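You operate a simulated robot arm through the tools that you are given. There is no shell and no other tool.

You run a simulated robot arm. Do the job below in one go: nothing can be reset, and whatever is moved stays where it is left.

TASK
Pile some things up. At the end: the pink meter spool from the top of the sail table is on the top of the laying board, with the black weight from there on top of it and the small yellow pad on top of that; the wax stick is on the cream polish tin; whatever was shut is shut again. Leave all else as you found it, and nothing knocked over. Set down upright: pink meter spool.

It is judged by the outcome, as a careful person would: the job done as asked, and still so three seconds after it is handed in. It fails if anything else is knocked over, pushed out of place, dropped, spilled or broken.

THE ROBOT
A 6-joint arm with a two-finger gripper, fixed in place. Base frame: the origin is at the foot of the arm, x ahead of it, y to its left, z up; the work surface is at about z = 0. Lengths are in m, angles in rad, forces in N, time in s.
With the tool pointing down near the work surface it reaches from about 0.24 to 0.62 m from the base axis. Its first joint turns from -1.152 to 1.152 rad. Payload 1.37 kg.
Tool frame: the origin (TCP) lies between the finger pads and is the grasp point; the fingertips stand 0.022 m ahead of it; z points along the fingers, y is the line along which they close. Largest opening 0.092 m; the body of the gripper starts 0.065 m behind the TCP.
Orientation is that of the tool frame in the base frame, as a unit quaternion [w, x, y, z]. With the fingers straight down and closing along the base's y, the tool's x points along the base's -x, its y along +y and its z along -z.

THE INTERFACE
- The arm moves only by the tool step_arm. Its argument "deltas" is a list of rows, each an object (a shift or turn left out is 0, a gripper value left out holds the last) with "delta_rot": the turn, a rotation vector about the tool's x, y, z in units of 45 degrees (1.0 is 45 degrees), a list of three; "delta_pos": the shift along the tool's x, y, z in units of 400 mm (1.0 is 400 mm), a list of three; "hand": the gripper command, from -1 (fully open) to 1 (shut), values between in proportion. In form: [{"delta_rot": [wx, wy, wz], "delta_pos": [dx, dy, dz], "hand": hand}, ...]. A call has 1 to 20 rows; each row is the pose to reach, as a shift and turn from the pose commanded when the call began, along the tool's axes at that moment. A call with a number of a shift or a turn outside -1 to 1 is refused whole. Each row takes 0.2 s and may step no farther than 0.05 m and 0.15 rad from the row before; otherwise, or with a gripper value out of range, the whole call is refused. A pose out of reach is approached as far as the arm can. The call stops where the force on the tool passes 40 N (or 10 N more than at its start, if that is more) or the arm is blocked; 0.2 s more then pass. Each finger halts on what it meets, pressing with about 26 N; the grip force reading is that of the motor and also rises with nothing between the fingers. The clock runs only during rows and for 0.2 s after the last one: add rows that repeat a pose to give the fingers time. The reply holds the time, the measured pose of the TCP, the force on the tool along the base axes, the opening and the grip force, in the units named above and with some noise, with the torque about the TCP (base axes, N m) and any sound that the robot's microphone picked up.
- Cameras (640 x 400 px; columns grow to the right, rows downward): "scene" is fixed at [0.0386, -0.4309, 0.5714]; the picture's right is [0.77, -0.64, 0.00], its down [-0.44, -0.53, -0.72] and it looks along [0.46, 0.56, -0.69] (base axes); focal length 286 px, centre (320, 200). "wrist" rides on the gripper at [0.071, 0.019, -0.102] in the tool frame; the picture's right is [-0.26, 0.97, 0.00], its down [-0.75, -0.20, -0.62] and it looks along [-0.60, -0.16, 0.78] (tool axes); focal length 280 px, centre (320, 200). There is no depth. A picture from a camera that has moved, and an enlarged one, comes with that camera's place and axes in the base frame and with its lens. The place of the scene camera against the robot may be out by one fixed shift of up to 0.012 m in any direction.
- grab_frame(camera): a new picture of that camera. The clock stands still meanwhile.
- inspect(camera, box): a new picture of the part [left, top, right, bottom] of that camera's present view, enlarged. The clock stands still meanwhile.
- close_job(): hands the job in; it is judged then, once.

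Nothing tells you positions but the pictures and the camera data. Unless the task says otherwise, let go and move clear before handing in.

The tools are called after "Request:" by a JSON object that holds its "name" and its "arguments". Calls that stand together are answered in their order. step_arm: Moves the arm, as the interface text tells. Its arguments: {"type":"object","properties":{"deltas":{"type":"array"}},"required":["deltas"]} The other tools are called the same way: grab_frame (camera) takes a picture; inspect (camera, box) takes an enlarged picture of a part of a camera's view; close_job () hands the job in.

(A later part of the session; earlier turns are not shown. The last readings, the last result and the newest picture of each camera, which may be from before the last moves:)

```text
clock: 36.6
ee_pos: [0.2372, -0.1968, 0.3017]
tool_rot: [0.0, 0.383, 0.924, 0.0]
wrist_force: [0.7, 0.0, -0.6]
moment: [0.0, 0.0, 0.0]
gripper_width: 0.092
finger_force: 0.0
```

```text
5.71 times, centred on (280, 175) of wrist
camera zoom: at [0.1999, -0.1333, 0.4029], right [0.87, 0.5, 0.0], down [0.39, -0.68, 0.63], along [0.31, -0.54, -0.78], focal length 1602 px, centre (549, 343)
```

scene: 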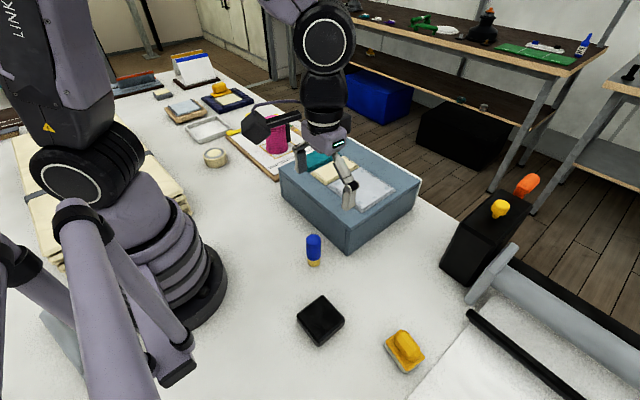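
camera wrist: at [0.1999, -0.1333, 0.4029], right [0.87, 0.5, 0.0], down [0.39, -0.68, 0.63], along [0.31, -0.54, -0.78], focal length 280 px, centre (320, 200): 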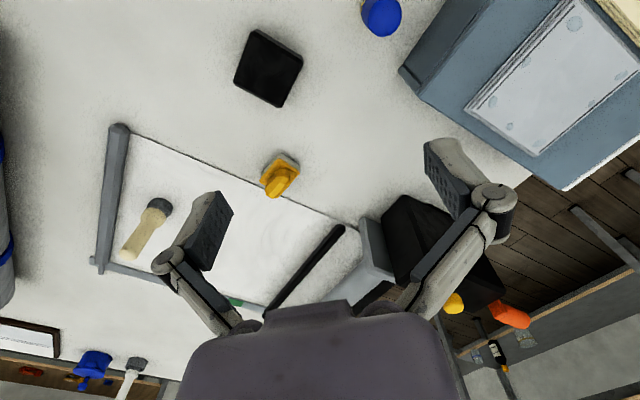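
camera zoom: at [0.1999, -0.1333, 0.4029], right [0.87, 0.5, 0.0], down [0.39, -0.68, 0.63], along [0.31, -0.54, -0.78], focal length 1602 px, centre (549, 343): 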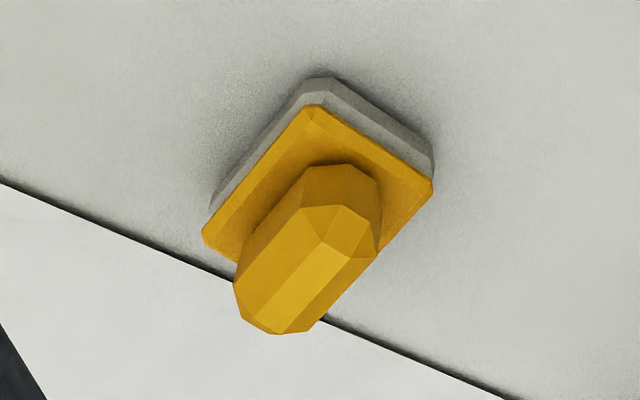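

The black weight is axis-aligned, about 0.067 m square, centred near (0.190, -0.251); the yellow pad has a white base and a tall handle. I'll rotate back and hover over the weight to check alignment.

Request:
{"name": "step_arm", "arguments": {"deltas": [{"delta_rot": [0, 0, -0.17]}, {"delta_rot": [0, 0, -0.34]}, {"delta_rot": [0, 0, -0.51]}, {"delta_rot": [0, 0, -0.68]}, {"delta_rot": [0, 0, -0.85]}, {"delta_rot": [0, 0, -1]}, {"delta_rot": [0, 0, -1]}]}}

Request:
{"name": "step_arm", "arguments": {"deltas": [{"delta_pos": [0.05, -0.06, 0.05]}, {"delta_pos": [0.116, -0.136, 0.1]}, {"delta_pos": [0.116, -0.136, 0.2]}, {"delta_pos": [0.116, -0.136, 0.3]}, {"delta_pos": [0.116, -0.136, 0.4]}, {"delta_pos": [0.116, -0.136, 0.45]}, {"delta_pos": [0.116, -0.136, 0.45]}]}}

Request:
{"name": "grab_frame", "arguments": {"camera": "wrist"}}

Request:
{"name": "inspect", "arguments": {"camera": "scene", "box": [240, 240, 440, 390]}}

```text
clock: 38.2
ee_pos: [0.2365, -0.1963, 0.3019]
tool_rot: [0.0, -0.001, 1.0, 0.0]
wrist_force: [0.3, 0.5, -1.4]
moment: [0.0, 0.03, 0.0]
gripper_width: 0.0919
finger_force: 0.1
```

```text
clock: 39.8
ee_pos: [0.1881, -0.251, 0.1225]
tool_rot: [0.001, 0.0, 1.0, -0.001]
wrist_force: [0.5, -0.3, 0.3]
moment: [0.01, 0.02, -0.02]
gripper_width: 0.0922
finger_force: 0.1
```

```text
taken
camera wrist: at [0.117, -0.232, 0.2239], right [0.26, 0.97, 0.0], down [0.75, -0.2, 0.63], along [0.6, -0.16, -0.78], focal length 280 px, centre (320, 200)
```

wrist: 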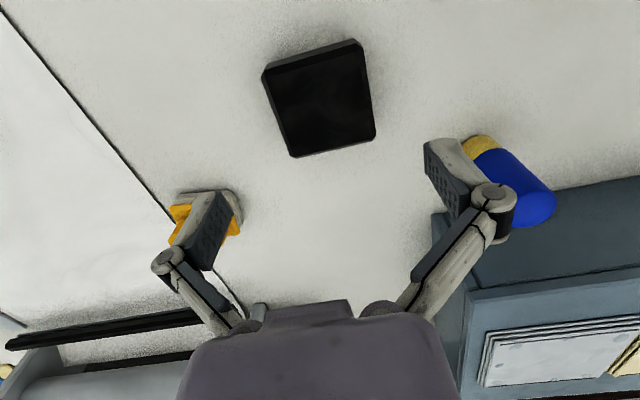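

```text
2.67 times, centred on (340, 315) of scene
camera zoom: at [0.0386, -0.4309, 0.5714], right [0.77, -0.64, 0.0], down [-0.44, -0.53, -0.72], along [0.46, 0.56, -0.69], focal length 763 px, centre (267, -107)
```

zoom: 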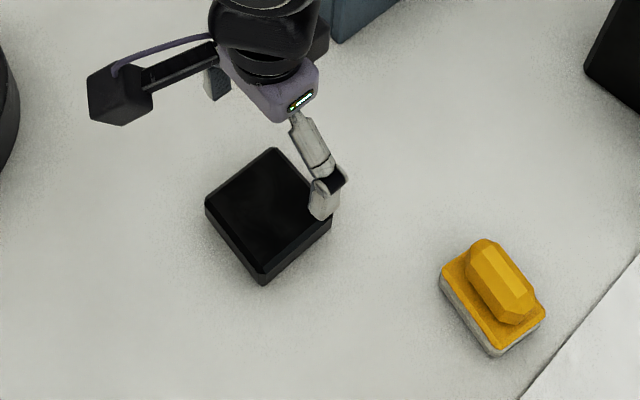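

The weight is centred between the fingers (about (0.189, -0.250)). I'll go down with the tips just above the table.

Request:
{"name": "step_arm", "arguments": {"deltas": [{"delta_pos": [-0.002, 0.002, 0.07], "hand": -1}, {"delta_pos": [-0.002, 0.002, 0.14], "hand": -1}, {"delta_pos": [-0.002, 0.002, 0.2], "hand": -1}, {"delta_pos": [-0.002, 0.002, 0.235], "hand": -1}, {"delta_pos": [-0.002, 0.002, 0.25], "hand": -1}, {"delta_pos": [-0.002, 0.002, 0.25], "hand": -1}]}}

Request:
{"name": "grab_frame", "arguments": {"camera": "wrist"}}

Request:
{"name": "inspect", "arguments": {"camera": "scene", "box": [240, 240, 440, 390]}}

```text
clock: 41.2
ee_pos: [0.1915, -0.251, 0.0219]
tool_rot: [0.0, 0.0, 1.0, 0.0]
wrist_force: [-0.6, 0.3, 0.9]
moment: [0.02, 0.01, -0.02]
gripper_width: 0.0921
finger_force: 0.1
```

```text
taken
camera wrist: at [0.1207, -0.2311, 0.1224], right [0.26, 0.97, 0.0], down [0.75, -0.2, 0.62], along [0.6, -0.16, -0.78], focal length 280 px, centre (320, 200)
```

wrist: 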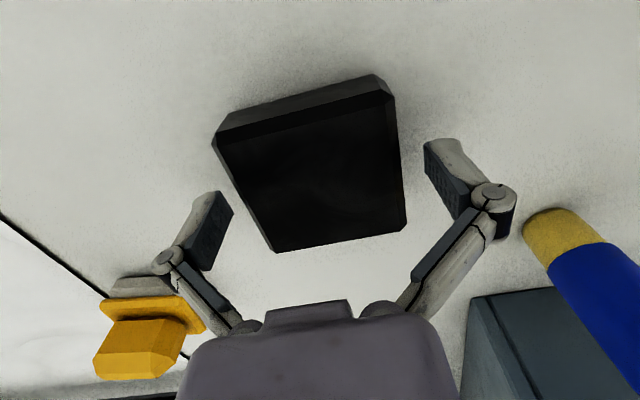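

```text
2.67 times, centred on (340, 315) of scene
camera zoom: at [0.0386, -0.4309, 0.5714], right [0.77, -0.64, 0.0], down [-0.44, -0.53, -0.72], along [0.46, 0.56, -0.69], focal length 763 px, centre (267, -107)
```

zoom: 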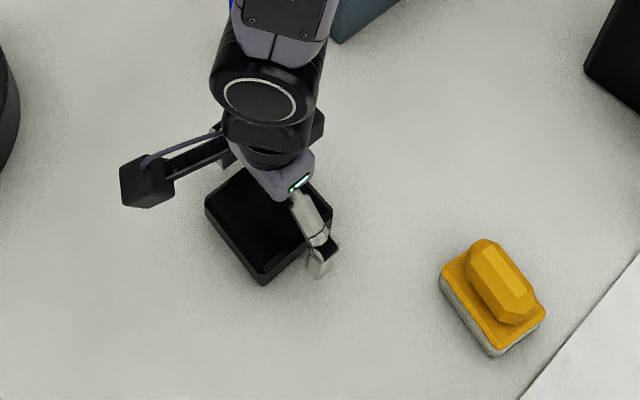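

It's straddled well, so I'll close on the weight.

Request:
{"name": "step_arm", "arguments": {"deltas": [{"hand": -0.3}, {"hand": 0.2}, {"hand": 1.0}, {"hand": 1.0}, {"hand": 1.0}, {"hand": 1.0}]}}

Request:
{"name": "grab_frame", "arguments": {"camera": "wrist"}}

```text
clock: 42.6
ee_pos: [0.1918, -0.251, 0.0223]
tool_rot: [0.0, 0.0, 1.0, 0.001]
wrist_force: [-0.2, 1.2, 2.1]
moment: [0.09, 0.08, -0.05]
gripper_width: 0.0695
finger_force: 26.1
```

```text
taken
camera wrist: at [0.1206, -0.2311, 0.1227], right [0.26, 0.97, 0.0], down [0.75, -0.2, 0.62], along [0.6, -0.16, -0.78], focal length 280 px, centre (320, 200)
```

wrist: 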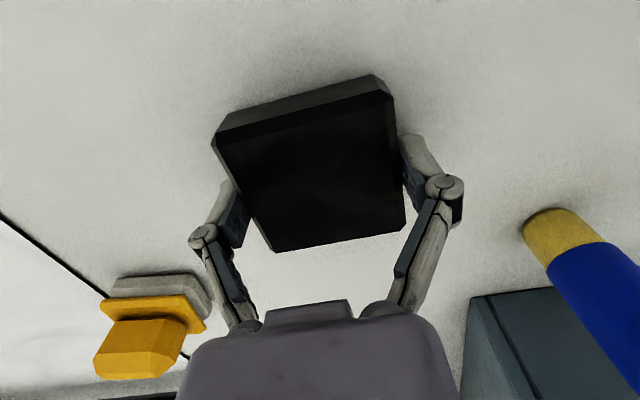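

It's gripped at 0.0695 m. I'll do a slow test lift.

Request:
{"name": "step_arm", "arguments": {"deltas": [{"delta_pos": [0, 0, -0.005], "hand": 1}, {"delta_pos": [0, 0, -0.01], "hand": 1}, {"delta_pos": [0, 0, -0.015], "hand": 1}, {"delta_pos": [0, 0, -0.02], "hand": 1}, {"delta_pos": [0, 0, -0.02], "hand": 1}]}}

Request:
{"name": "grab_frame", "arguments": {"camera": "wrist"}}

```text
clock: 43.8
ee_pos: [0.1897, -0.2505, 0.0293]
tool_rot: [0.0, 0.0, 1.0, 0.0]
wrist_force: [0.7, 0.0, -2.8]
moment: [-0.01, 0.0, -0.03]
gripper_width: 0.0696
finger_force: 26.1
```

```text
taken
camera wrist: at [0.1196, -0.2314, 0.1302], right [0.26, 0.97, 0.0], down [0.75, -0.2, 0.62], along [0.6, -0.16, -0.78], focal length 280 px, centre (320, 200)
```

wrist: 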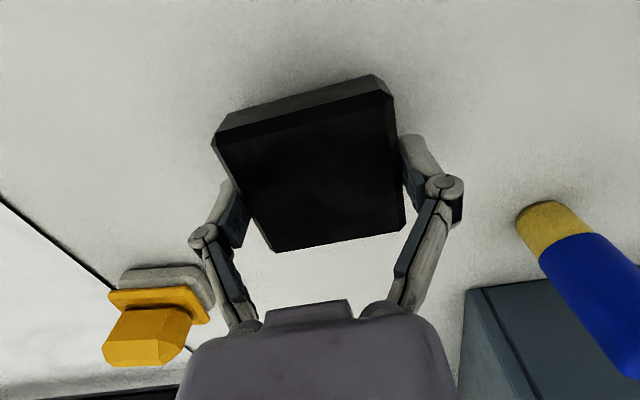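

The weight is lifted cleanly. I'll raise it well clear and carry it over toward the spool.

Request:
{"name": "step_arm", "arguments": {"deltas": [{"delta_pos": [0, 0, -0.05], "hand": 1}, {"delta_pos": [0, 0, -0.12], "hand": 1}, {"delta_pos": [0, 0, -0.22], "hand": 1}, {"delta_pos": [0, 0, -0.32], "hand": 1}, {"delta_pos": [0, 0, -0.42], "hand": 1}, {"delta_pos": [0, 0, -0.5], "hand": 1}, {"delta_pos": [0, 0, -0.5], "hand": 1}]}}

Request:
{"name": "step_arm", "arguments": {"deltas": [{"delta_pos": [-0.03, 0.05, 0], "hand": 1}, {"delta_pos": [-0.06, 0.12, 0], "hand": 1}, {"delta_pos": [-0.1, 0.2, 0], "hand": 1}, {"delta_pos": [-0.14, 0.29, 0], "hand": 1}, {"delta_pos": [-0.18, 0.38, 0], "hand": 1}, {"delta_pos": [-0.22, 0.47, 0], "hand": 1}, {"delta_pos": [-0.26, 0.56, 0], "hand": 1}, {"delta_pos": [-0.3, 0.65, 0], "hand": 1}, {"delta_pos": [-0.34, 0.74, 0], "hand": 1}, {"delta_pos": [-0.38, 0.83, 0], "hand": 1}, {"delta_pos": [-0.42, 0.92, 0], "hand": 1}]}}

Request:
{"name": "step_arm", "arguments": {"deltas": [{"delta_pos": [-0.04, 0.08, 0], "hand": 1}, {"delta_pos": [-0.09, 0.17, 0], "hand": 1}, {"delta_pos": [-0.14, 0.26, 0], "hand": 1}, {"delta_pos": [-0.19, 0.35, 0], "hand": 1}, {"delta_pos": [-0.24, 0.43, 0], "hand": 1}, {"delta_pos": [-0.263, 0.48, 0], "hand": 1}, {"delta_pos": [-0.263, 0.48, 0], "hand": 1}]}}

Request:
{"name": "grab_frame", "arguments": {"camera": "wrist"}}

Request:
{"name": "inspect", "arguments": {"camera": "scene", "box": [200, 50, 360, 170]}}

```text
clock: 45.4
ee_pos: [0.1906, -0.2511, 0.2307]
tool_rot: [0.0, 0.0, 1.0, 0.0]
wrist_force: [0.8, 0.6, -3.0]
moment: [0.01, -0.03, 0.0]
gripper_width: 0.0698
finger_force: 26.0
```

```text
clock: 47.8
ee_pos: [0.3594, 0.1177, 0.2295]
tool_rot: [0.0, 0.001, 1.0, 0.0]
wrist_force: [0.5, 0.3, -2.8]
moment: [0.0, -0.01, 0.0]
gripper_width: 0.0696
finger_force: 25.9
```

```text
clock: 49.4
ee_pos: [0.463, 0.3103, 0.2282]
tool_rot: [0.0, 0.0, 1.0, 0.0]
wrist_force: [-0.9, 0.6, -4.5]
moment: [0.01, 0.0, 0.0]
gripper_width: 0.0695
finger_force: 26.3
```

```text
taken
camera wrist: at [0.3928, 0.3297, 0.3309], right [0.26, 0.96, 0.0], down [0.75, -0.2, 0.62], along [0.6, -0.16, -0.78], focal length 280 px, centre (320, 200)
```

wrist: 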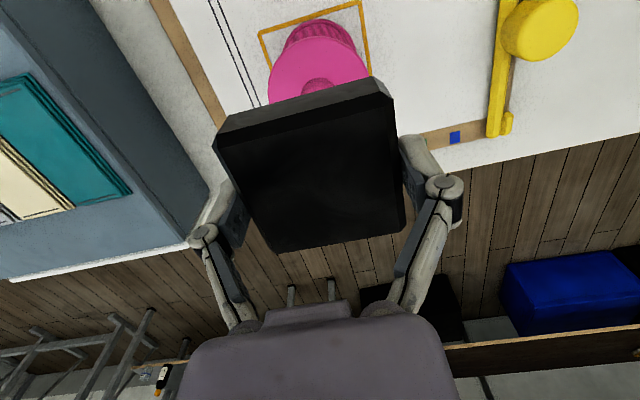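

```text
3.33 times, centred on (280, 110) of scene
camera zoom: at [0.0386, -0.4308, 0.5714], right [0.77, -0.64, 0.0], down [-0.44, -0.53, -0.72], along [0.46, 0.56, -0.69], focal length 954 px, centre (453, 500)
```

zoom: 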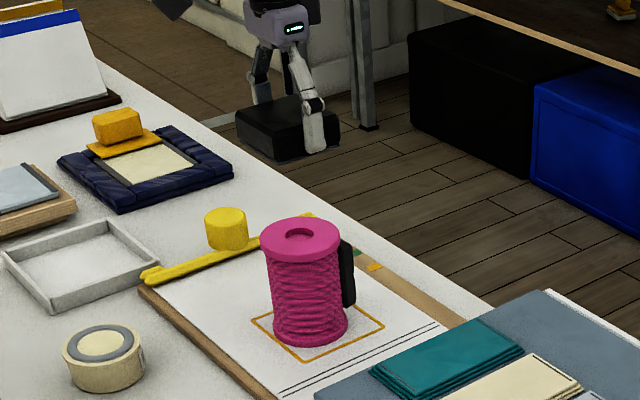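

The weight is centred over the spool at (0.463, 0.310). I'll lower to just above it.

Request:
{"name": "step_arm", "arguments": {"deltas": [{"delta_pos": [0, 0, 0.05], "hand": 1}, {"delta_pos": [0, 0, 0.11], "hand": 1}, {"delta_pos": [0, 0, 0.16], "hand": 1}, {"delta_pos": [0, 0, 0.195], "hand": 1}, {"delta_pos": [0, 0, 0.21], "hand": 1}, {"delta_pos": [0, 0, 0.21], "hand": 1}]}}

Request:
{"name": "inspect", "arguments": {"camera": "scene", "box": [220, 70, 340, 170]}}

Request:
{"name": "grab_frame", "arguments": {"camera": "wrist"}}

```text
clock: 50.8
ee_pos: [0.4631, 0.3091, 0.1451]
tool_rot: [0.0, 0.0, 1.0, -0.001]
wrist_force: [-0.1, -0.4, -3.3]
moment: [-0.04, 0.0, 0.0]
gripper_width: 0.07
finger_force: 25.8
```

```text
4.00 times, centred on (280, 120) of scene
camera zoom: at [0.0386, -0.4309, 0.5714], right [0.77, -0.64, 0.0], down [-0.44, -0.53, -0.72], along [0.46, 0.56, -0.69], focal length 1144 px, centre (480, 520)
```

zoom: 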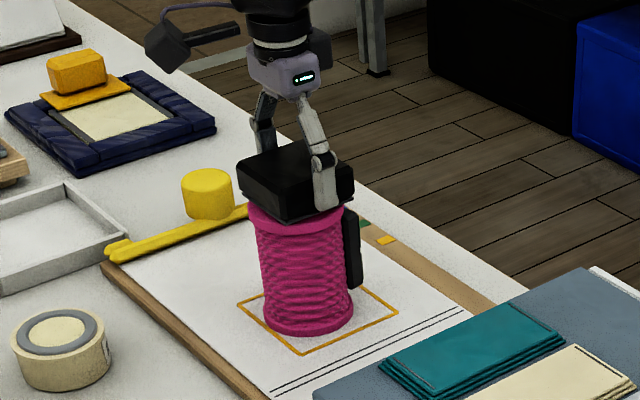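

```text
taken
camera wrist: at [0.3929, 0.3283, 0.2461], right [0.26, 0.97, 0.0], down [0.75, -0.2, 0.62], along [0.6, -0.16, -0.78], focal length 280 px, centre (320, 200)
```

wrist: 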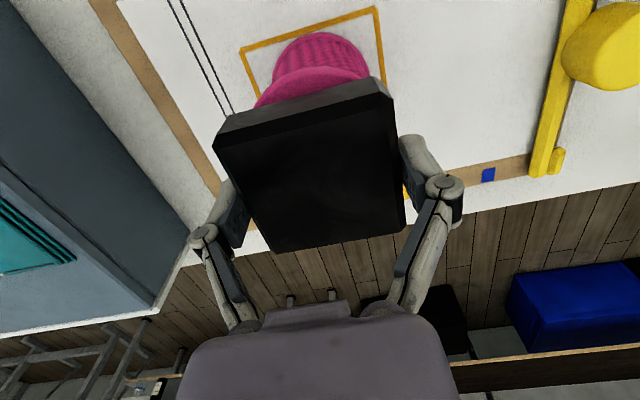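

It's well centred, so I'll creep down to contact.

Request:
{"name": "step_arm", "arguments": {"deltas": [{"delta_pos": [0, 0, 0.004], "hand": 1}, {"delta_pos": [0, 0, 0.008], "hand": 1}, {"delta_pos": [0, 0, 0.008], "hand": 1}]}}

```text
clock: 51.6
ee_pos: [0.4629, 0.3101, 0.1416]
tool_rot: [0.0, 0.0, 1.0, 0.0]
wrist_force: [-0.3, -0.7, -3.3]
moment: [0.02, 0.0, 0.02]
gripper_width: 0.0697
finger_force: 25.7
```

Request:
{"name": "step_arm", "arguments": {"deltas": [{"delta_pos": [0, 0, 0.003], "hand": 1}, {"delta_pos": [0, 0, 0.006], "hand": 1}, {"delta_pos": [0, 0, 0.006], "hand": 1}]}}

```text
clock: 52.4
ee_pos: [0.464, 0.3078, 0.1423]
tool_rot: [0.0, 0.0, 1.0, 0.0]
wrist_force: [-5.2, -3.1, 15.3]
moment: [-0.09, 0.28, 0.0]
gripper_width: 0.07
finger_force: 26.1
```

I've got contact. I'll ease up about a millimetre, then release slowly and retreat straight up.

Request:
{"name": "step_arm", "arguments": {"deltas": [{"delta_pos": [0, 0, -0.003], "hand": 1}, {"delta_pos": [0, 0, -0.003], "hand": 0.3}, {"delta_pos": [0, 0, -0.003], "hand": 0.0}, {"delta_pos": [0, 0, -0.003], "hand": -0.4}, {"delta_pos": [0, 0, -0.003], "hand": -1}, {"delta_pos": [0, 0, -0.003], "hand": -1}, {"delta_pos": [0, 0, -0.003], "hand": -1}]}}

Request:
{"name": "step_arm", "arguments": {"deltas": [{"delta_pos": [0, 0, -0.02], "hand": -1}, {"delta_pos": [0, 0, -0.05], "hand": -1}, {"delta_pos": [0, 0, -0.1], "hand": -1}, {"delta_pos": [0, 0, -0.18], "hand": -1}, {"delta_pos": [0, 0, -0.26], "hand": -1}, {"delta_pos": [0, 0, -0.32], "hand": -1}, {"delta_pos": [0, 0, -0.32], "hand": -1}]}}

Request:
{"name": "grab_frame", "arguments": {"camera": "wrist"}}

Request:
{"name": "inspect", "arguments": {"camera": "scene", "box": [220, 70, 340, 170]}}

```text
clock: 54.0
ee_pos: [0.4643, 0.3084, 0.1417]
tool_rot: [0.0, 0.001, 1.0, -0.001]
wrist_force: [0.4, -0.3, -0.3]
moment: [0.02, 0.0, 0.06]
gripper_width: 0.092
finger_force: 0.0
```

```text
clock: 55.6
ee_pos: [0.4637, 0.3094, 0.2708]
tool_rot: [0.0, 0.001, 1.0, 0.0]
wrist_force: [0.7, 0.0, 0.4]
moment: [-0.02, 0.01, 0.04]
gripper_width: 0.0919
finger_force: 0.1
```

```text
taken
camera wrist: at [0.3924, 0.3282, 0.3708], right [0.26, 0.97, 0.0], down [0.75, -0.2, 0.62], along [0.6, -0.16, -0.78], focal length 280 px, centre (320, 200)
```

wrist: 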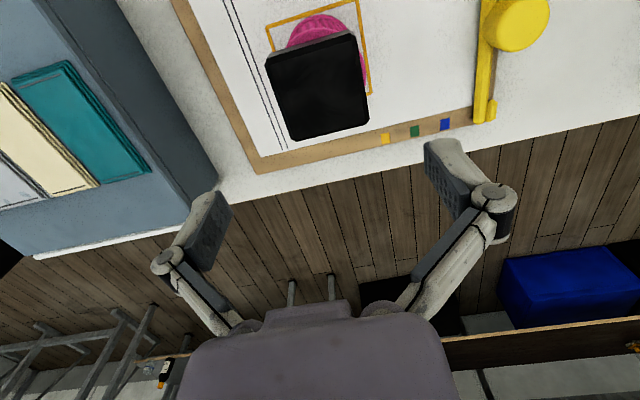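

```text
4.00 times, centred on (280, 120) of scene
camera zoom: at [0.0386, -0.4309, 0.5714], right [0.77, -0.64, 0.0], down [-0.44, -0.53, -0.72], along [0.46, 0.56, -0.69], focal length 1144 px, centre (480, 520)
```

zoom: 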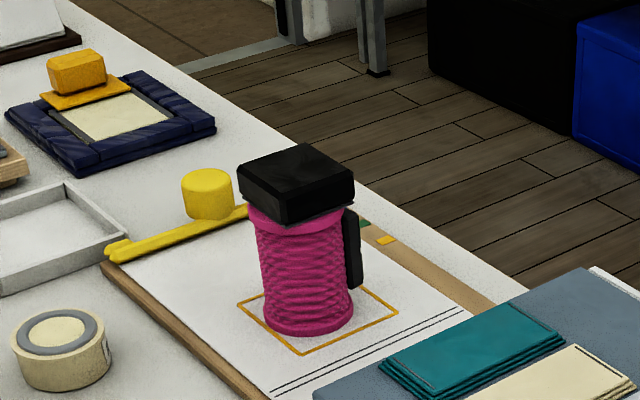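

The weight sits squarely on the spool. Next is the yellow pad, centred near (0.270, -0.390) with its long axis roughly along y; I'll travel there at a safe height and turn so the fingers close across its handle.

Request:
{"name": "step_arm", "arguments": {"deltas": [{"delta_pos": [0.02, -0.06, -0.03]}, {"delta_pos": [0.05, -0.15, -0.06]}, {"delta_pos": [0.08, -0.25, -0.08]}, {"delta_pos": [0.11, -0.35, -0.08]}, {"delta_pos": [0.14, -0.45, -0.08]}, {"delta_pos": [0.17, -0.55, -0.08]}, {"delta_pos": [0.2, -0.65, -0.08]}, {"delta_pos": [0.23, -0.75, -0.08]}, {"delta_pos": [0.26, -0.85, -0.08]}, {"delta_pos": [0.28, -0.95, -0.08]}]}}

Request:
{"name": "step_arm", "arguments": {"deltas": [{"delta_pos": [0.03, -0.09, 0], "delta_rot": [0, 0, 0.12]}, {"delta_pos": [0.06, -0.18, 0], "delta_rot": [0, 0, 0.28]}, {"delta_pos": [0.09, -0.28, 0], "delta_rot": [0, 0, 0.45]}, {"delta_pos": [0.12, -0.38, 0], "delta_rot": [0, 0, 0.62]}, {"delta_pos": [0.15, -0.48, 0], "delta_rot": [0, 0, 0.79]}, {"delta_pos": [0.18, -0.58, 0], "delta_rot": [0, 0, 0.93]}, {"delta_pos": [0.2, -0.68, 0], "delta_rot": [0, 0, 1.0]}, {"delta_pos": [0.203, -0.76, 0], "delta_rot": [0, 0, 1.0]}, {"delta_pos": [0.203, -0.8, 0], "delta_rot": [0, 0, 1.0]}, {"delta_pos": [0.203, -0.8, 0], "delta_rot": [0, 0, 1.0]}]}}

Request:
{"name": "step_arm", "arguments": {"deltas": [{"delta_rot": [0, 0, 0.17]}, {"delta_rot": [0, 0, 0.34]}, {"delta_rot": [0, 0, 0.51]}, {"delta_rot": [0, 0, 0.68]}, {"delta_rot": [0, 0, 0.85]}, {"delta_rot": [0, 0, 1]}, {"delta_rot": [0, 0, 1]}]}}

Request:
{"name": "grab_frame", "arguments": {"camera": "wrist"}}

Request:
{"name": "grab_frame", "arguments": {"camera": "scene"}}

```text
clock: 57.8
ee_pos: [0.3493, -0.074, 0.2996]
tool_rot: [0.0, -0.001, 1.0, 0.0]
wrist_force: [-0.2, 0.3, -0.1]
moment: [-0.01, -0.01, -0.01]
gripper_width: 0.0918
finger_force: 0.0
```

```text
clock: 60.0
ee_pos: [0.2693, -0.3889, 0.2994]
tool_rot: [0.0, 0.383, 0.924, 0.0]
wrist_force: [0.0, 0.3, 0.0]
moment: [-0.02, -0.02, 0.02]
gripper_width: 0.092
finger_force: 0.0
```

```text
clock: 61.6
ee_pos: [0.2707, -0.3904, 0.3]
tool_rot: [0.0, 0.708, 0.706, 0.0]
wrist_force: [-1.0, -0.8, 0.2]
moment: [0.0, -0.02, -0.01]
gripper_width: 0.0919
finger_force: 0.0
```

```text
taken
camera wrist: at [0.2893, -0.3197, 0.4017], right [0.96, -0.26, 0.0], down [-0.21, -0.75, 0.63], along [-0.17, -0.6, -0.78], focal length 280 px, centre (320, 200)
```

wrist: 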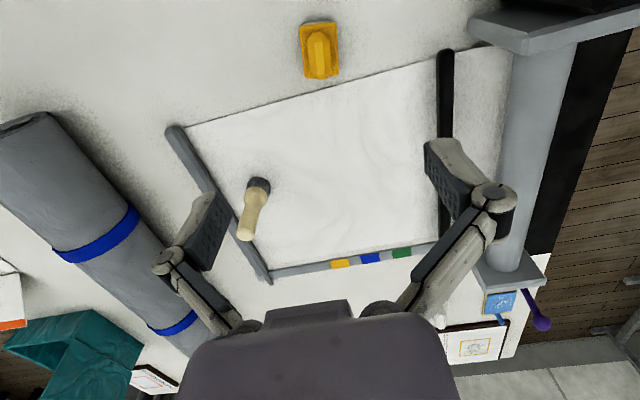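

```text
taken
```

scene: 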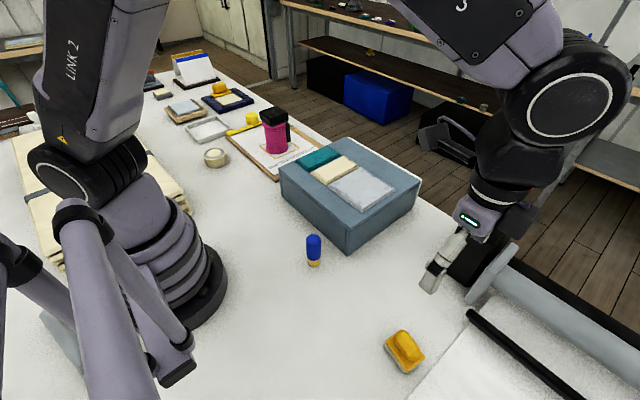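

Request:
{"name": "inspect", "arguments": {"camera": "wrist", "box": [290, 10, 350, 90]}}

```text
5.00 times, centred on (320, 50) of wrist
camera zoom: at [0.2893, -0.3197, 0.4017], right [0.96, -0.26, 0.0], down [-0.21, -0.75, 0.63], along [-0.17, -0.6, -0.78], focal length 1402 px, centre (320, 950)
```

zoom: 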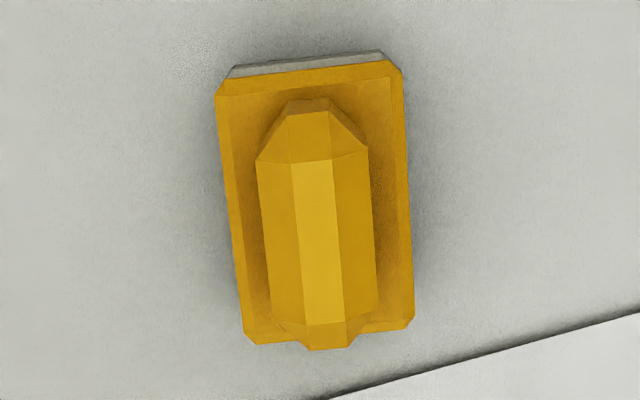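

The pad centre is (0.270, -0.391), turned about 10° from my fingers, and the handle is about 0.026 m wide. I'll turn the extra 10° and come down partway.

Request:
{"name": "step_arm", "arguments": {"deltas": [{"delta_rot": [0, 0, 0.12], "delta_pos": [0, 0, 0.05]}, {"delta_rot": [0, 0, 0.222], "delta_pos": [0, 0, 0.13]}, {"delta_rot": [0, 0, 0.222], "delta_pos": [0, 0, 0.23]}, {"delta_rot": [0, 0, 0.222], "delta_pos": [0, 0, 0.33]}, {"delta_rot": [0, 0, 0.222], "delta_pos": [0, 0, 0.43]}, {"delta_rot": [0, 0, 0.222], "delta_pos": [0, 0, 0.5]}, {"delta_rot": [0, 0, 0.222], "delta_pos": [0, 0, 0.5]}]}}

Request:
{"name": "grab_frame", "arguments": {"camera": "wrist"}}

Request:
{"name": "inspect", "arguments": {"camera": "scene", "box": [330, 260, 490, 390]}}

```text
clock: 63.2
ee_pos: [0.2706, -0.3897, 0.1002]
tool_rot: [-0.001, 0.766, 0.642, 0.0]
wrist_force: [0.3, -0.5, 0.8]
moment: [-0.02, 0.0, 0.0]
gripper_width: 0.0923
finger_force: 0.1
```

```text
taken
camera wrist: at [0.3012, -0.3237, 0.2009], right [0.91, -0.43, 0.0], down [-0.33, -0.71, 0.63], along [-0.27, -0.57, -0.78], focal length 280 px, centre (320, 200)
```

wrist: 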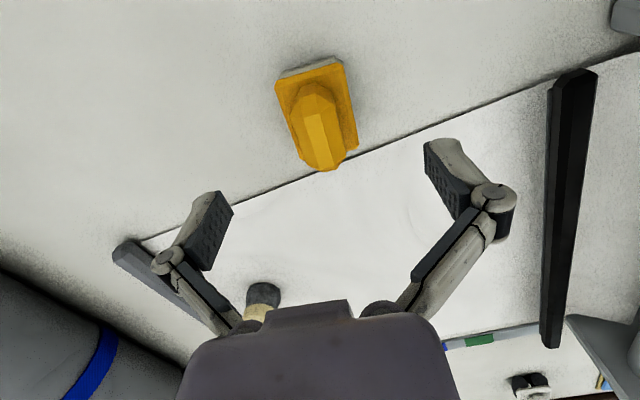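

```text
3.08 times, centred on (410, 325) of scene
camera zoom: at [0.0386, -0.4309, 0.5714], right [0.77, -0.64, 0.0], down [-0.44, -0.53, -0.72], along [0.46, 0.56, -0.69], focal length 880 px, centre (43, -185)
```

zoom: 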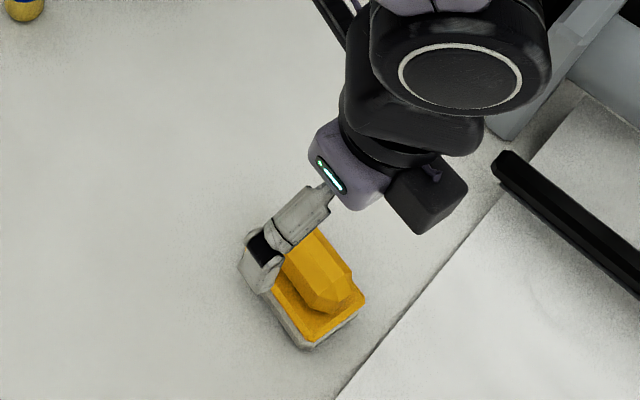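

Alignment looks right, so I'll descend until the fingertips are just above the pad's plate.

Request:
{"name": "step_arm", "arguments": {"deltas": [{"delta_pos": [0, 0, 0.05]}, {"delta_pos": [0, 0, 0.1]}, {"delta_pos": [0, 0, 0.13]}, {"delta_pos": [0, 0, 0.14]}, {"delta_pos": [0, 0, 0.14]}]}}

Request:
{"name": "grab_frame", "arguments": {"camera": "wrist"}}

```text
clock: 64.4
ee_pos: [0.2702, -0.3899, 0.0462]
tool_rot: [0.0, 0.766, 0.643, 0.001]
wrist_force: [-0.1, 0.0, 0.1]
moment: [0.03, 0.01, -0.01]
gripper_width: 0.0921
finger_force: 0.1
```

```text
taken
camera wrist: at [0.3016, -0.324, 0.1461], right [0.91, -0.43, 0.0], down [-0.33, -0.71, 0.63], along [-0.27, -0.57, -0.78], focal length 280 px, centre (320, 200)
```

wrist: 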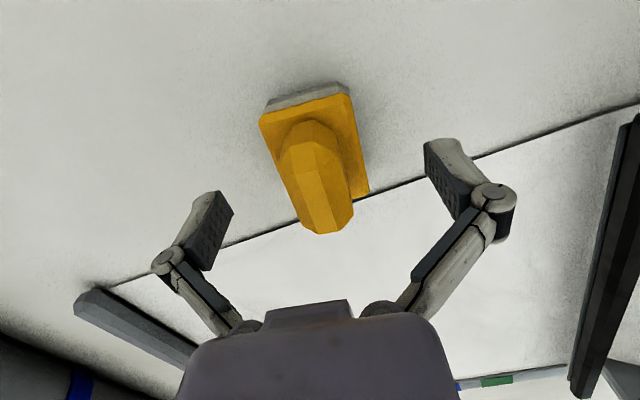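

The handle turns out low (top about 0.032, plate top about 0.017), so gripping the plate's flat sides is more secure. I'll go down to TCP z ≈ 0.0225 and close on the plate.

Request:
{"name": "step_arm", "arguments": {"deltas": [{"delta_pos": [0, 0, 0.03], "hand": -1}, {"delta_pos": [0, 0, 0.05], "hand": -1}, {"delta_pos": [0, 0, 0.058], "hand": -1}, {"delta_pos": [0, 0, 0.058], "hand": -1}]}}

Request:
{"name": "step_arm", "arguments": {"deltas": [{"hand": -0.3}, {"hand": 0.1}, {"hand": 0.4}, {"hand": 1.0}, {"hand": 1.0}, {"hand": 1.0}]}}

Request:
{"name": "grab_frame", "arguments": {"camera": "wrist"}}

```text
clock: 65.4
ee_pos: [0.2708, -0.3913, 0.0218]
tool_rot: [0.0, 0.766, 0.643, 0.0]
wrist_force: [-0.7, 0.2, 0.7]
moment: [0.01, 0.02, 0.01]
gripper_width: 0.0918
finger_force: 0.0
```

```text
clock: 66.8
ee_pos: [0.271, -0.3899, 0.0219]
tool_rot: [0.001, 0.766, 0.642, 0.0]
wrist_force: [-0.5, -0.5, 2.0]
moment: [0.05, -0.06, 0.02]
gripper_width: 0.0444
finger_force: 26.1
```

```text
taken
camera wrist: at [0.3017, -0.3247, 0.1228], right [0.91, -0.43, 0.0], down [-0.33, -0.71, 0.63], along [-0.27, -0.57, -0.78], focal length 280 px, centre (320, 200)
```

wrist: 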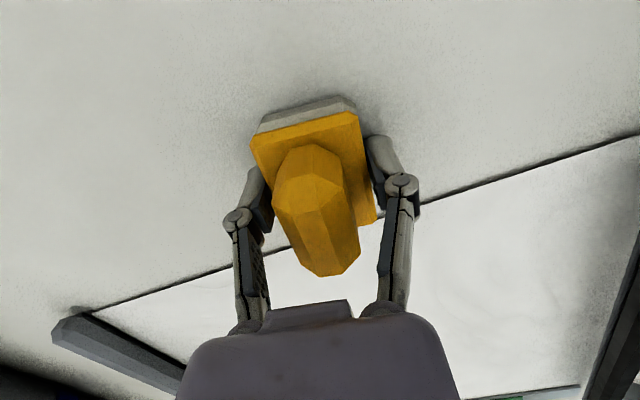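

It's gripped at 0.044 m, matching the plate width. I'll do a slow test lift.

Request:
{"name": "step_arm", "arguments": {"deltas": [{"delta_pos": [0, 0, -0.005], "hand": 1}, {"delta_pos": [0, 0, -0.01], "hand": 1}, {"delta_pos": [0, 0, -0.02], "hand": 1}, {"delta_pos": [0, 0, -0.04], "hand": 1}, {"delta_pos": [0, 0, -0.04], "hand": 1}]}}

Request:
{"name": "grab_frame", "arguments": {"camera": "wrist"}}

```text
clock: 68.0
ee_pos: [0.2711, -0.3899, 0.0376]
tool_rot: [0.0, 0.766, 0.643, 0.0]
wrist_force: [-0.1, -1.0, -0.5]
moment: [0.0, 0.02, 0.0]
gripper_width: 0.0441
finger_force: 25.7
```

```text
taken
camera wrist: at [0.3018, -0.3245, 0.1394], right [0.91, -0.43, 0.0], down [-0.33, -0.71, 0.62], along [-0.27, -0.57, -0.78], focal length 280 px, centre (320, 200)
```

wrist: 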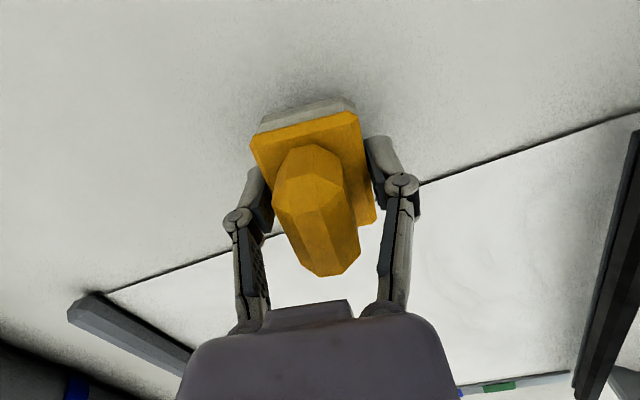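

The pad is held. I'll lift high, then rotate back to yaw 0 so the pad aligns with the weight, and travel.

Request:
{"name": "step_arm", "arguments": {"deltas": [{"delta_pos": [0, 0, -0.06], "hand": 1}, {"delta_pos": [0, 0, -0.15], "hand": 1}, {"delta_pos": [0, 0, -0.26], "hand": 1}, {"delta_pos": [0, 0, -0.37], "hand": 1}, {"delta_pos": [0, 0, -0.48], "hand": 1}, {"delta_pos": [0, 0, -0.58], "hand": 1}, {"delta_pos": [0, 0, -0.6], "hand": 1}]}}

Request:
{"name": "step_arm", "arguments": {"deltas": [{"delta_rot": [0, 0, -0.17], "hand": 1}, {"delta_rot": [0, 0, -0.34], "hand": 1}, {"delta_rot": [0, 0, -0.51], "hand": 1}, {"delta_rot": [0, 0, -0.68], "hand": 1}, {"delta_rot": [0, 0, -0.85], "hand": 1}, {"delta_rot": [0, 0, -1], "hand": 1}]}}

Request:
{"name": "step_arm", "arguments": {"deltas": [{"delta_rot": [0, 0, -0.17], "hand": 1}, {"delta_rot": [0, 0, -0.34], "hand": 1}, {"delta_rot": [0, 0, -0.51], "hand": 1}, {"delta_rot": [0, 0, -0.68], "hand": 1}, {"delta_rot": [0, 0, -0.85], "hand": 1}, {"delta_rot": [0, 0, -1], "hand": 1}]}}

Request:
{"name": "step_arm", "arguments": {"deltas": [{"delta_rot": [0, 0, -0.12], "hand": 1}, {"delta_rot": [0, 0, -0.222], "hand": 1}, {"delta_rot": [0, 0, -0.222], "hand": 1}]}}

Request:
{"name": "grab_frame", "arguments": {"camera": "wrist"}}

```text
clock: 69.6
ee_pos: [0.2698, -0.3918, 0.2778]
tool_rot: [-0.001, 0.766, 0.643, 0.001]
wrist_force: [0.2, 0.4, -1.2]
moment: [0.01, 0.02, -0.02]
gripper_width: 0.0442
finger_force: 26.1
```

```text
clock: 71.0
ee_pos: [0.2702, -0.3899, 0.2779]
tool_rot: [0.0, 0.46, 0.888, -0.001]
wrist_force: [-0.2, 0.8, -0.5]
moment: [0.03, 0.01, -0.02]
gripper_width: 0.0441
finger_force: 25.7
```

```text
clock: 72.4
ee_pos: [0.2711, -0.3903, 0.2783]
tool_rot: [0.0, 0.086, 0.996, -0.001]
wrist_force: [0.1, -1.0, 0.2]
moment: [0.02, -0.03, 0.0]
gripper_width: 0.0442
finger_force: 26.1
```

```text
clock: 73.2
ee_pos: [0.2713, -0.3904, 0.2781]
tool_rot: [0.0, 0.0, 1.0, 0.0]
wrist_force: [0.5, -0.4, -0.8]
moment: [0.0, 0.02, 0.01]
gripper_width: 0.0443
finger_force: 26.3
```

```text
taken
camera wrist: at [0.2003, -0.372, 0.3783], right [0.26, 0.97, 0.0], down [0.75, -0.2, 0.62], along [0.6, -0.16, -0.78], focal length 280 px, centre (320, 200)
```

wrist: 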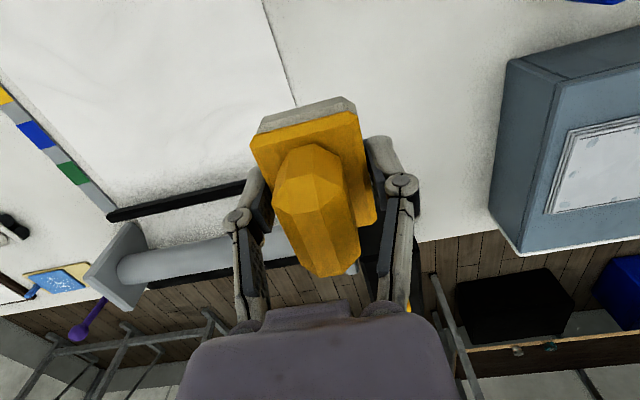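

The pad is aligned and held. I'll carry it to the stack.

Request:
{"name": "step_arm", "arguments": {"deltas": [{"delta_pos": [-0.014, 0.05, 0], "hand": 1}, {"delta_pos": [-0.035, 0.13, 0], "hand": 1}, {"delta_pos": [-0.06, 0.22, 0], "hand": 1}, {"delta_pos": [-0.087, 0.32, 0], "hand": 1}, {"delta_pos": [-0.115, 0.42, 0], "hand": 1}, {"delta_pos": [-0.142, 0.52, 0], "hand": 1}, {"delta_pos": [-0.169, 0.62, 0], "hand": 1}, {"delta_pos": [-0.196, 0.72, 0], "hand": 1}, {"delta_pos": [-0.224, 0.82, 0], "hand": 1}, {"delta_pos": [-0.246, 0.9, 0], "hand": 1}]}}

Request:
{"name": "step_arm", "arguments": {"deltas": [{"delta_pos": [-0.025, 0.09, 0], "hand": 1}, {"delta_pos": [-0.05, 0.18, 0], "hand": 1}, {"delta_pos": [-0.077, 0.28, 0], "hand": 1}, {"delta_pos": [-0.104, 0.38, 0], "hand": 1}, {"delta_pos": [-0.131, 0.48, 0], "hand": 1}, {"delta_pos": [-0.158, 0.58, 0], "hand": 1}, {"delta_pos": [-0.185, 0.68, 0], "hand": 1}, {"delta_pos": [-0.21, 0.77, 0], "hand": 1}, {"delta_pos": [-0.226, 0.83, 0], "hand": 1}, {"delta_pos": [-0.232, 0.85, 0], "hand": 1}, {"delta_pos": [-0.232, 0.85, 0], "hand": 1}]}}

Request:
{"name": "grab_frame", "arguments": {"camera": "wrist"}}

Request:
{"name": "inspect", "arguments": {"camera": "scene", "box": [200, 30, 360, 170]}}

```text
clock: 75.4
ee_pos: [0.3693, -0.0313, 0.2765]
tool_rot: [0.0, 0.0, 1.0, -0.001]
wrist_force: [-0.5, 0.9, -0.4]
moment: [-0.01, 0.0, 0.03]
gripper_width: 0.0441
finger_force: 25.6
```

```text
clock: 77.8
ee_pos: [0.4623, 0.3098, 0.2777]
tool_rot: [0.0, 0.0, 1.0, 0.001]
wrist_force: [0.2, -0.1, -1.2]
moment: [0.03, -0.02, 0.03]
gripper_width: 0.0442
finger_force: 25.8
```

```text
taken
camera wrist: at [0.3907, 0.3284, 0.3786], right [0.26, 0.96, 0.0], down [0.75, -0.2, 0.62], along [0.6, -0.16, -0.78], focal length 280 px, centre (320, 200)
```

wrist: 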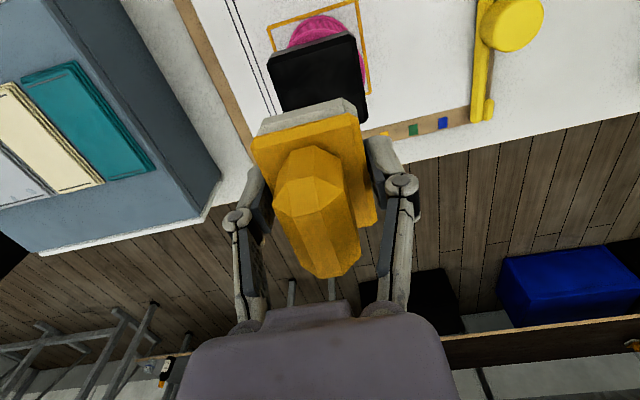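

```text
2.86 times, centred on (280, 100) of scene
camera zoom: at [0.0386, -0.4309, 0.5714], right [0.77, -0.64, 0.0], down [-0.44, -0.53, -0.72], along [0.46, 0.56, -0.69], focal length 817 px, centre (434, 486)
```

zoom: 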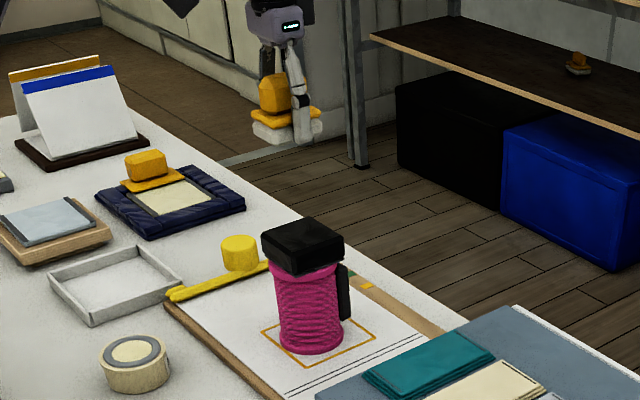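

The pad is above the stack. I'll lower to a little above the weight and check the gap.

Request:
{"name": "step_arm", "arguments": {"deltas": [{"delta_pos": [0, 0, 0.06], "hand": 1}, {"delta_pos": [0, 0, 0.13], "hand": 1}, {"delta_pos": [0, 0, 0.19], "hand": 1}, {"delta_pos": [0, 0, 0.23], "hand": 1}, {"delta_pos": [0, 0, 0.24], "hand": 1}, {"delta_pos": [0, 0, 0.24], "hand": 1}]}}

Request:
{"name": "inspect", "arguments": {"camera": "scene", "box": [220, 60, 340, 160]}}

Request:
{"name": "grab_frame", "arguments": {"camera": "wrist"}}

```text
clock: 79.2
ee_pos: [0.4624, 0.3098, 0.1819]
tool_rot: [0.0, -0.001, 1.0, -0.001]
wrist_force: [-0.1, 0.3, -0.2]
moment: [0.03, -0.03, -0.02]
gripper_width: 0.0442
finger_force: 25.4
```

```text
4.00 times, centred on (280, 110) of scene
camera zoom: at [0.0386, -0.4309, 0.5714], right [0.77, -0.64, 0.0], down [-0.44, -0.53, -0.72], along [0.46, 0.56, -0.69], focal length 1144 px, centre (480, 560)
```

zoom: 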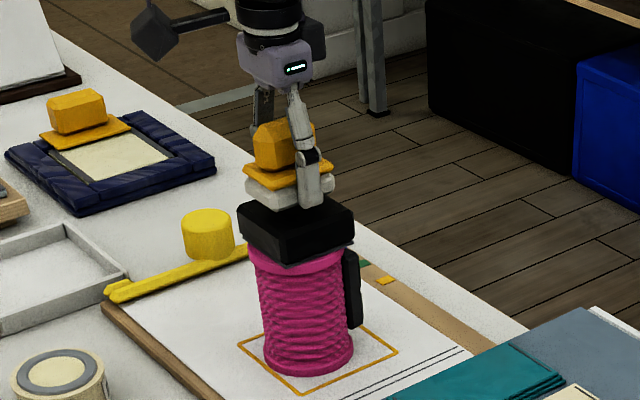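

```text
taken
camera wrist: at [0.3909, 0.3285, 0.2828], right [0.26, 0.97, 0.0], down [0.75, -0.2, 0.62], along [0.6, -0.16, -0.78], focal length 280 px, centre (320, 200)
```

wrist: 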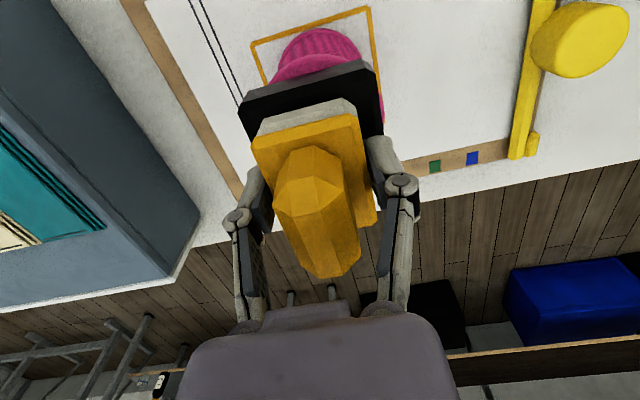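

Well placed above the weight. I'll creep down.

Request:
{"name": "step_arm", "arguments": {"deltas": [{"delta_pos": [0, 0, 0.005], "hand": 1}, {"delta_pos": [0, 0, 0.01], "hand": 1}, {"delta_pos": [0, 0, 0.01], "hand": 1}]}}

Request:
{"name": "step_arm", "arguments": {"deltas": [{"delta_pos": [0, 0, 0.003], "hand": 1}, {"delta_pos": [0, 0, 0.006], "hand": 1}, {"delta_pos": [0, 0, 0.006], "hand": 1}]}}

```text
clock: 80.0
ee_pos: [0.4623, 0.3101, 0.1779]
tool_rot: [0.0, 0.0, 1.0, -0.001]
wrist_force: [-0.3, -1.0, -0.7]
moment: [0.02, -0.03, 0.0]
gripper_width: 0.0442
finger_force: 26.1
```

```text
clock: 80.8
ee_pos: [0.4605, 0.309, 0.1755]
tool_rot: [0.0, -0.001, 1.0, 0.001]
wrist_force: [-0.2, -0.4, -0.7]
moment: [-0.01, 0.01, 0.0]
gripper_width: 0.044
finger_force: 26.0
```

Request:
{"name": "step_arm", "arguments": {"deltas": [{"delta_pos": [0, 0, 0.003], "hand": 1}, {"delta_pos": [0, 0, 0.005], "hand": 1}, {"delta_pos": [0, 0, 0.005], "hand": 1}]}}

Request:
{"name": "inspect", "arguments": {"camera": "scene", "box": [240, 80, 320, 140]}}

```text
clock: 81.6
ee_pos: [0.4615, 0.3088, 0.1738]
tool_rot: [0.0, -0.001, 1.0, 0.0]
wrist_force: [-0.5, -1.0, -0.4]
moment: [0.01, -0.05, -0.01]
gripper_width: 0.0443
finger_force: 25.7
```

```text
6.67 times, centred on (280, 110) of scene
camera zoom: at [0.0386, -0.4309, 0.5714], right [0.77, -0.64, 0.0], down [-0.44, -0.53, -0.72], along [0.46, 0.56, -0.69], focal length 1907 px, centre (587, 800)
```

zoom: 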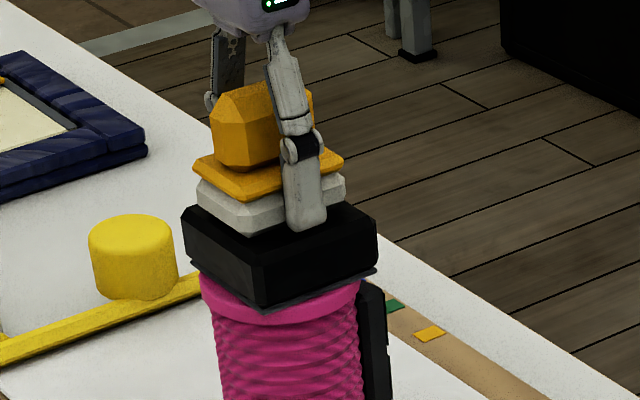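

Request:
{"name": "step_arm", "arguments": {"deltas": [{"delta_pos": [0, 0, 0.003], "hand": 1}, {"delta_pos": [0, 0, 0.005], "hand": 1}, {"delta_pos": [0, 0, 0.005], "hand": 1}]}}

```text
clock: 82.4
ee_pos: [0.4617, 0.3098, 0.1725]
tool_rot: [0.0, -0.001, 1.0, 0.0]
wrist_force: [-0.5, 0.2, 1.1]
moment: [0.04, -0.02, -0.01]
gripper_width: 0.0443
finger_force: 25.9
```

Request:
{"name": "step_arm", "arguments": {"deltas": [{"delta_pos": [0, 0, 0.002], "hand": 1}, {"delta_pos": [0, 0, 0.002], "hand": 1}]}}

```text
clock: 83.0
ee_pos: [0.4615, 0.3105, 0.1708]
tool_rot: [0.001, 0.0, 1.0, 0.001]
wrist_force: [-4.6, -0.9, 15.2]
moment: [-0.03, 0.34, 0.02]
gripper_width: 0.044
finger_force: 26.1
```

The pad is in contact with the weight. I'll ease up a hair, open slowly and retreat upward.

Request:
{"name": "step_arm", "arguments": {"deltas": [{"delta_pos": [0, 0, -0.002], "hand": 1}, {"delta_pos": [0, 0, -0.002], "hand": 0.6}, {"delta_pos": [0, 0, -0.002], "hand": 0.4}, {"delta_pos": [0, 0, -0.002], "hand": 0.1}, {"delta_pos": [0, 0, -0.002], "hand": -0.4}, {"delta_pos": [0, 0, -0.002], "hand": -1}, {"delta_pos": [0, 0, -0.002], "hand": -1}, {"delta_pos": [0, 0, -0.002], "hand": -1}]}}

Request:
{"name": "step_arm", "arguments": {"deltas": [{"delta_pos": [0, 0, -0.02], "hand": -1}, {"delta_pos": [0, 0, -0.05], "hand": -1}, {"delta_pos": [0, 0, -0.1], "hand": -1}, {"delta_pos": [0, 0, -0.18], "hand": -1}, {"delta_pos": [0, 0, -0.26], "hand": -1}, {"delta_pos": [0, 0, -0.3], "hand": -1}, {"delta_pos": [0, 0, -0.3], "hand": -1}]}}

Request:
{"name": "grab_frame", "arguments": {"camera": "wrist"}}

Request:
{"name": "inspect", "arguments": {"camera": "scene", "box": [220, 60, 340, 160]}}

```text
clock: 84.8
ee_pos: [0.4617, 0.3102, 0.1734]
tool_rot: [0.0, 0.0, 1.0, 0.0]
wrist_force: [-0.9, -0.2, 0.3]
moment: [0.01, 0.02, 0.0]
gripper_width: 0.0921
finger_force: 0.2
```

```text
clock: 86.4
ee_pos: [0.4632, 0.3082, 0.2918]
tool_rot: [0.0, 0.0, 1.0, 0.0]
wrist_force: [-0.2, 0.1, 0.3]
moment: [-0.01, -0.01, 0.01]
gripper_width: 0.0919
finger_force: 0.0
```

```text
taken
camera wrist: at [0.3919, 0.3283, 0.3918], right [0.26, 0.97, 0.0], down [0.75, -0.2, 0.63], along [0.6, -0.16, -0.78], focal length 280 px, centre (320, 200)
```

wrist: 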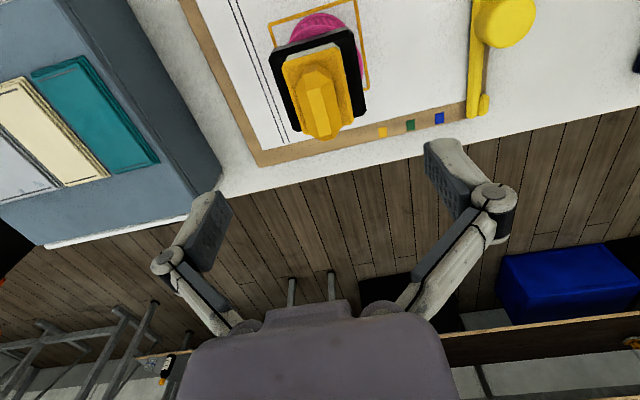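

```text
4.00 times, centred on (280, 110) of scene
camera zoom: at [0.0386, -0.4309, 0.5714], right [0.77, -0.64, 0.0], down [-0.44, -0.53, -0.72], along [0.46, 0.56, -0.69], focal length 1144 px, centre (480, 560)
```

zoom: 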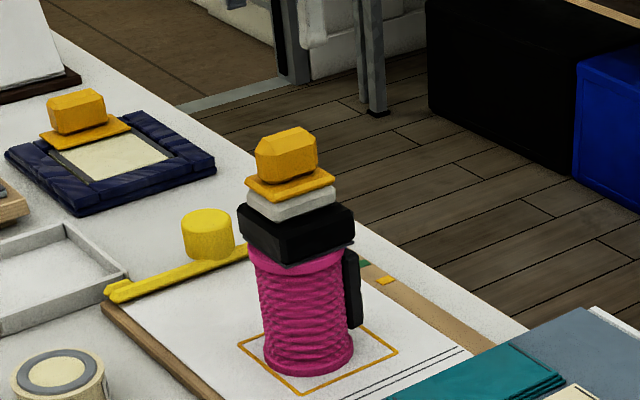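

The stack spool–weight–pad looks upright and centred. Next is the wax stick near (0.27, -0.12); I'll go there at height and look.

Request:
{"name": "step_arm", "arguments": {"deltas": [{"delta_pos": [0.02, -0.05, -0.03]}, {"delta_pos": [0.06, -0.13, -0.04]}, {"delta_pos": [0.1, -0.22, -0.04]}, {"delta_pos": [0.145, -0.32, -0.04]}, {"delta_pos": [0.19, -0.42, -0.04]}, {"delta_pos": [0.235, -0.52, -0.04]}, {"delta_pos": [0.28, -0.62, -0.04]}, {"delta_pos": [0.325, -0.72, -0.04]}, {"delta_pos": [0.37, -0.82, -0.04]}, {"delta_pos": [0.415, -0.92, -0.04]}, {"delta_pos": [0.44, -0.98, -0.04]}]}}

Request:
{"name": "step_arm", "arguments": {"deltas": [{"delta_pos": [0.02, -0.05, 0.0]}, {"delta_pos": [0.042, -0.097, 0.06]}, {"delta_pos": [0.042, -0.097, 0.14]}, {"delta_pos": [0.042, -0.097, 0.14]}]}}

Request:
{"name": "grab_frame", "arguments": {"camera": "wrist"}}

Request:
{"name": "inspect", "arguments": {"camera": "scene", "box": [240, 200, 400, 300]}}

```text
clock: 88.8
ee_pos: [0.2875, -0.0814, 0.3066]
tool_rot: [0.0, 0.001, 1.0, 0.0]
wrist_force: [-0.2, -1.4, -0.2]
moment: [0.03, 0.03, 0.01]
gripper_width: 0.0917
finger_force: 0.0
```

```text
clock: 89.8
ee_pos: [0.2706, -0.1196, 0.2519]
tool_rot: [0.0, -0.001, 1.0, 0.001]
wrist_force: [-0.4, -0.1, 0.0]
moment: [-0.03, 0.0, -0.03]
gripper_width: 0.0918
finger_force: 0.1
```

```text
taken
camera wrist: at [0.1998, -0.1016, 0.353], right [0.26, 0.97, 0.0], down [0.75, -0.2, 0.62], along [0.6, -0.16, -0.78], focal length 280 px, centre (320, 200)
```

wrist: 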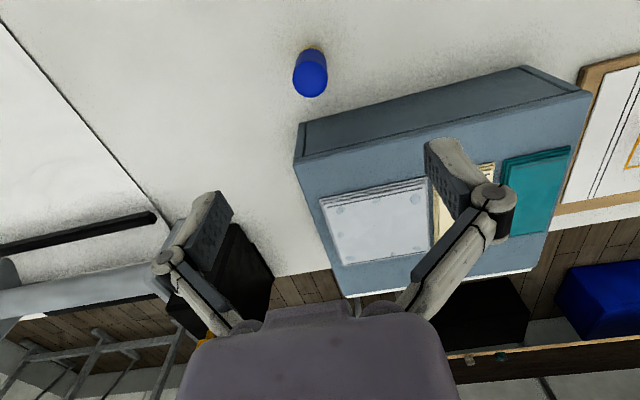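

```text
4.00 times, centred on (320, 250) of scene
camera zoom: at [0.0386, -0.4309, 0.5714], right [0.77, -0.64, 0.0], down [-0.44, -0.53, -0.72], along [0.46, 0.56, -0.69], focal length 1144 px, centre (320, 0)
```

zoom: 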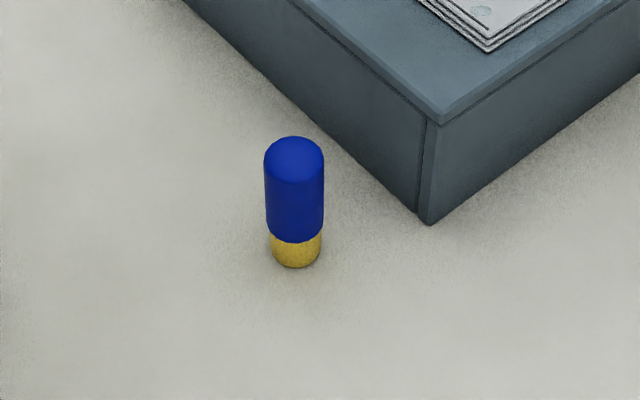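

Request:
{"name": "inspect", "arguments": {"camera": "wrist", "box": [280, 30, 350, 110]}}

```text
5.00 times, centred on (315, 70) of wrist
camera zoom: at [0.1998, -0.1016, 0.353], right [0.26, 0.97, 0.0], down [0.75, -0.2, 0.62], along [0.6, -0.16, -0.78], focal length 1402 px, centre (345, 850)
```

zoom: 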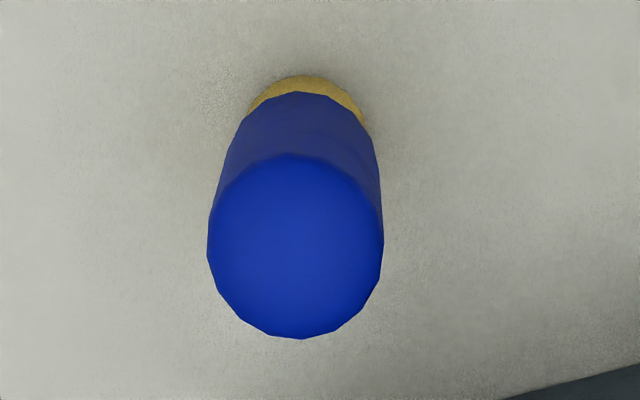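

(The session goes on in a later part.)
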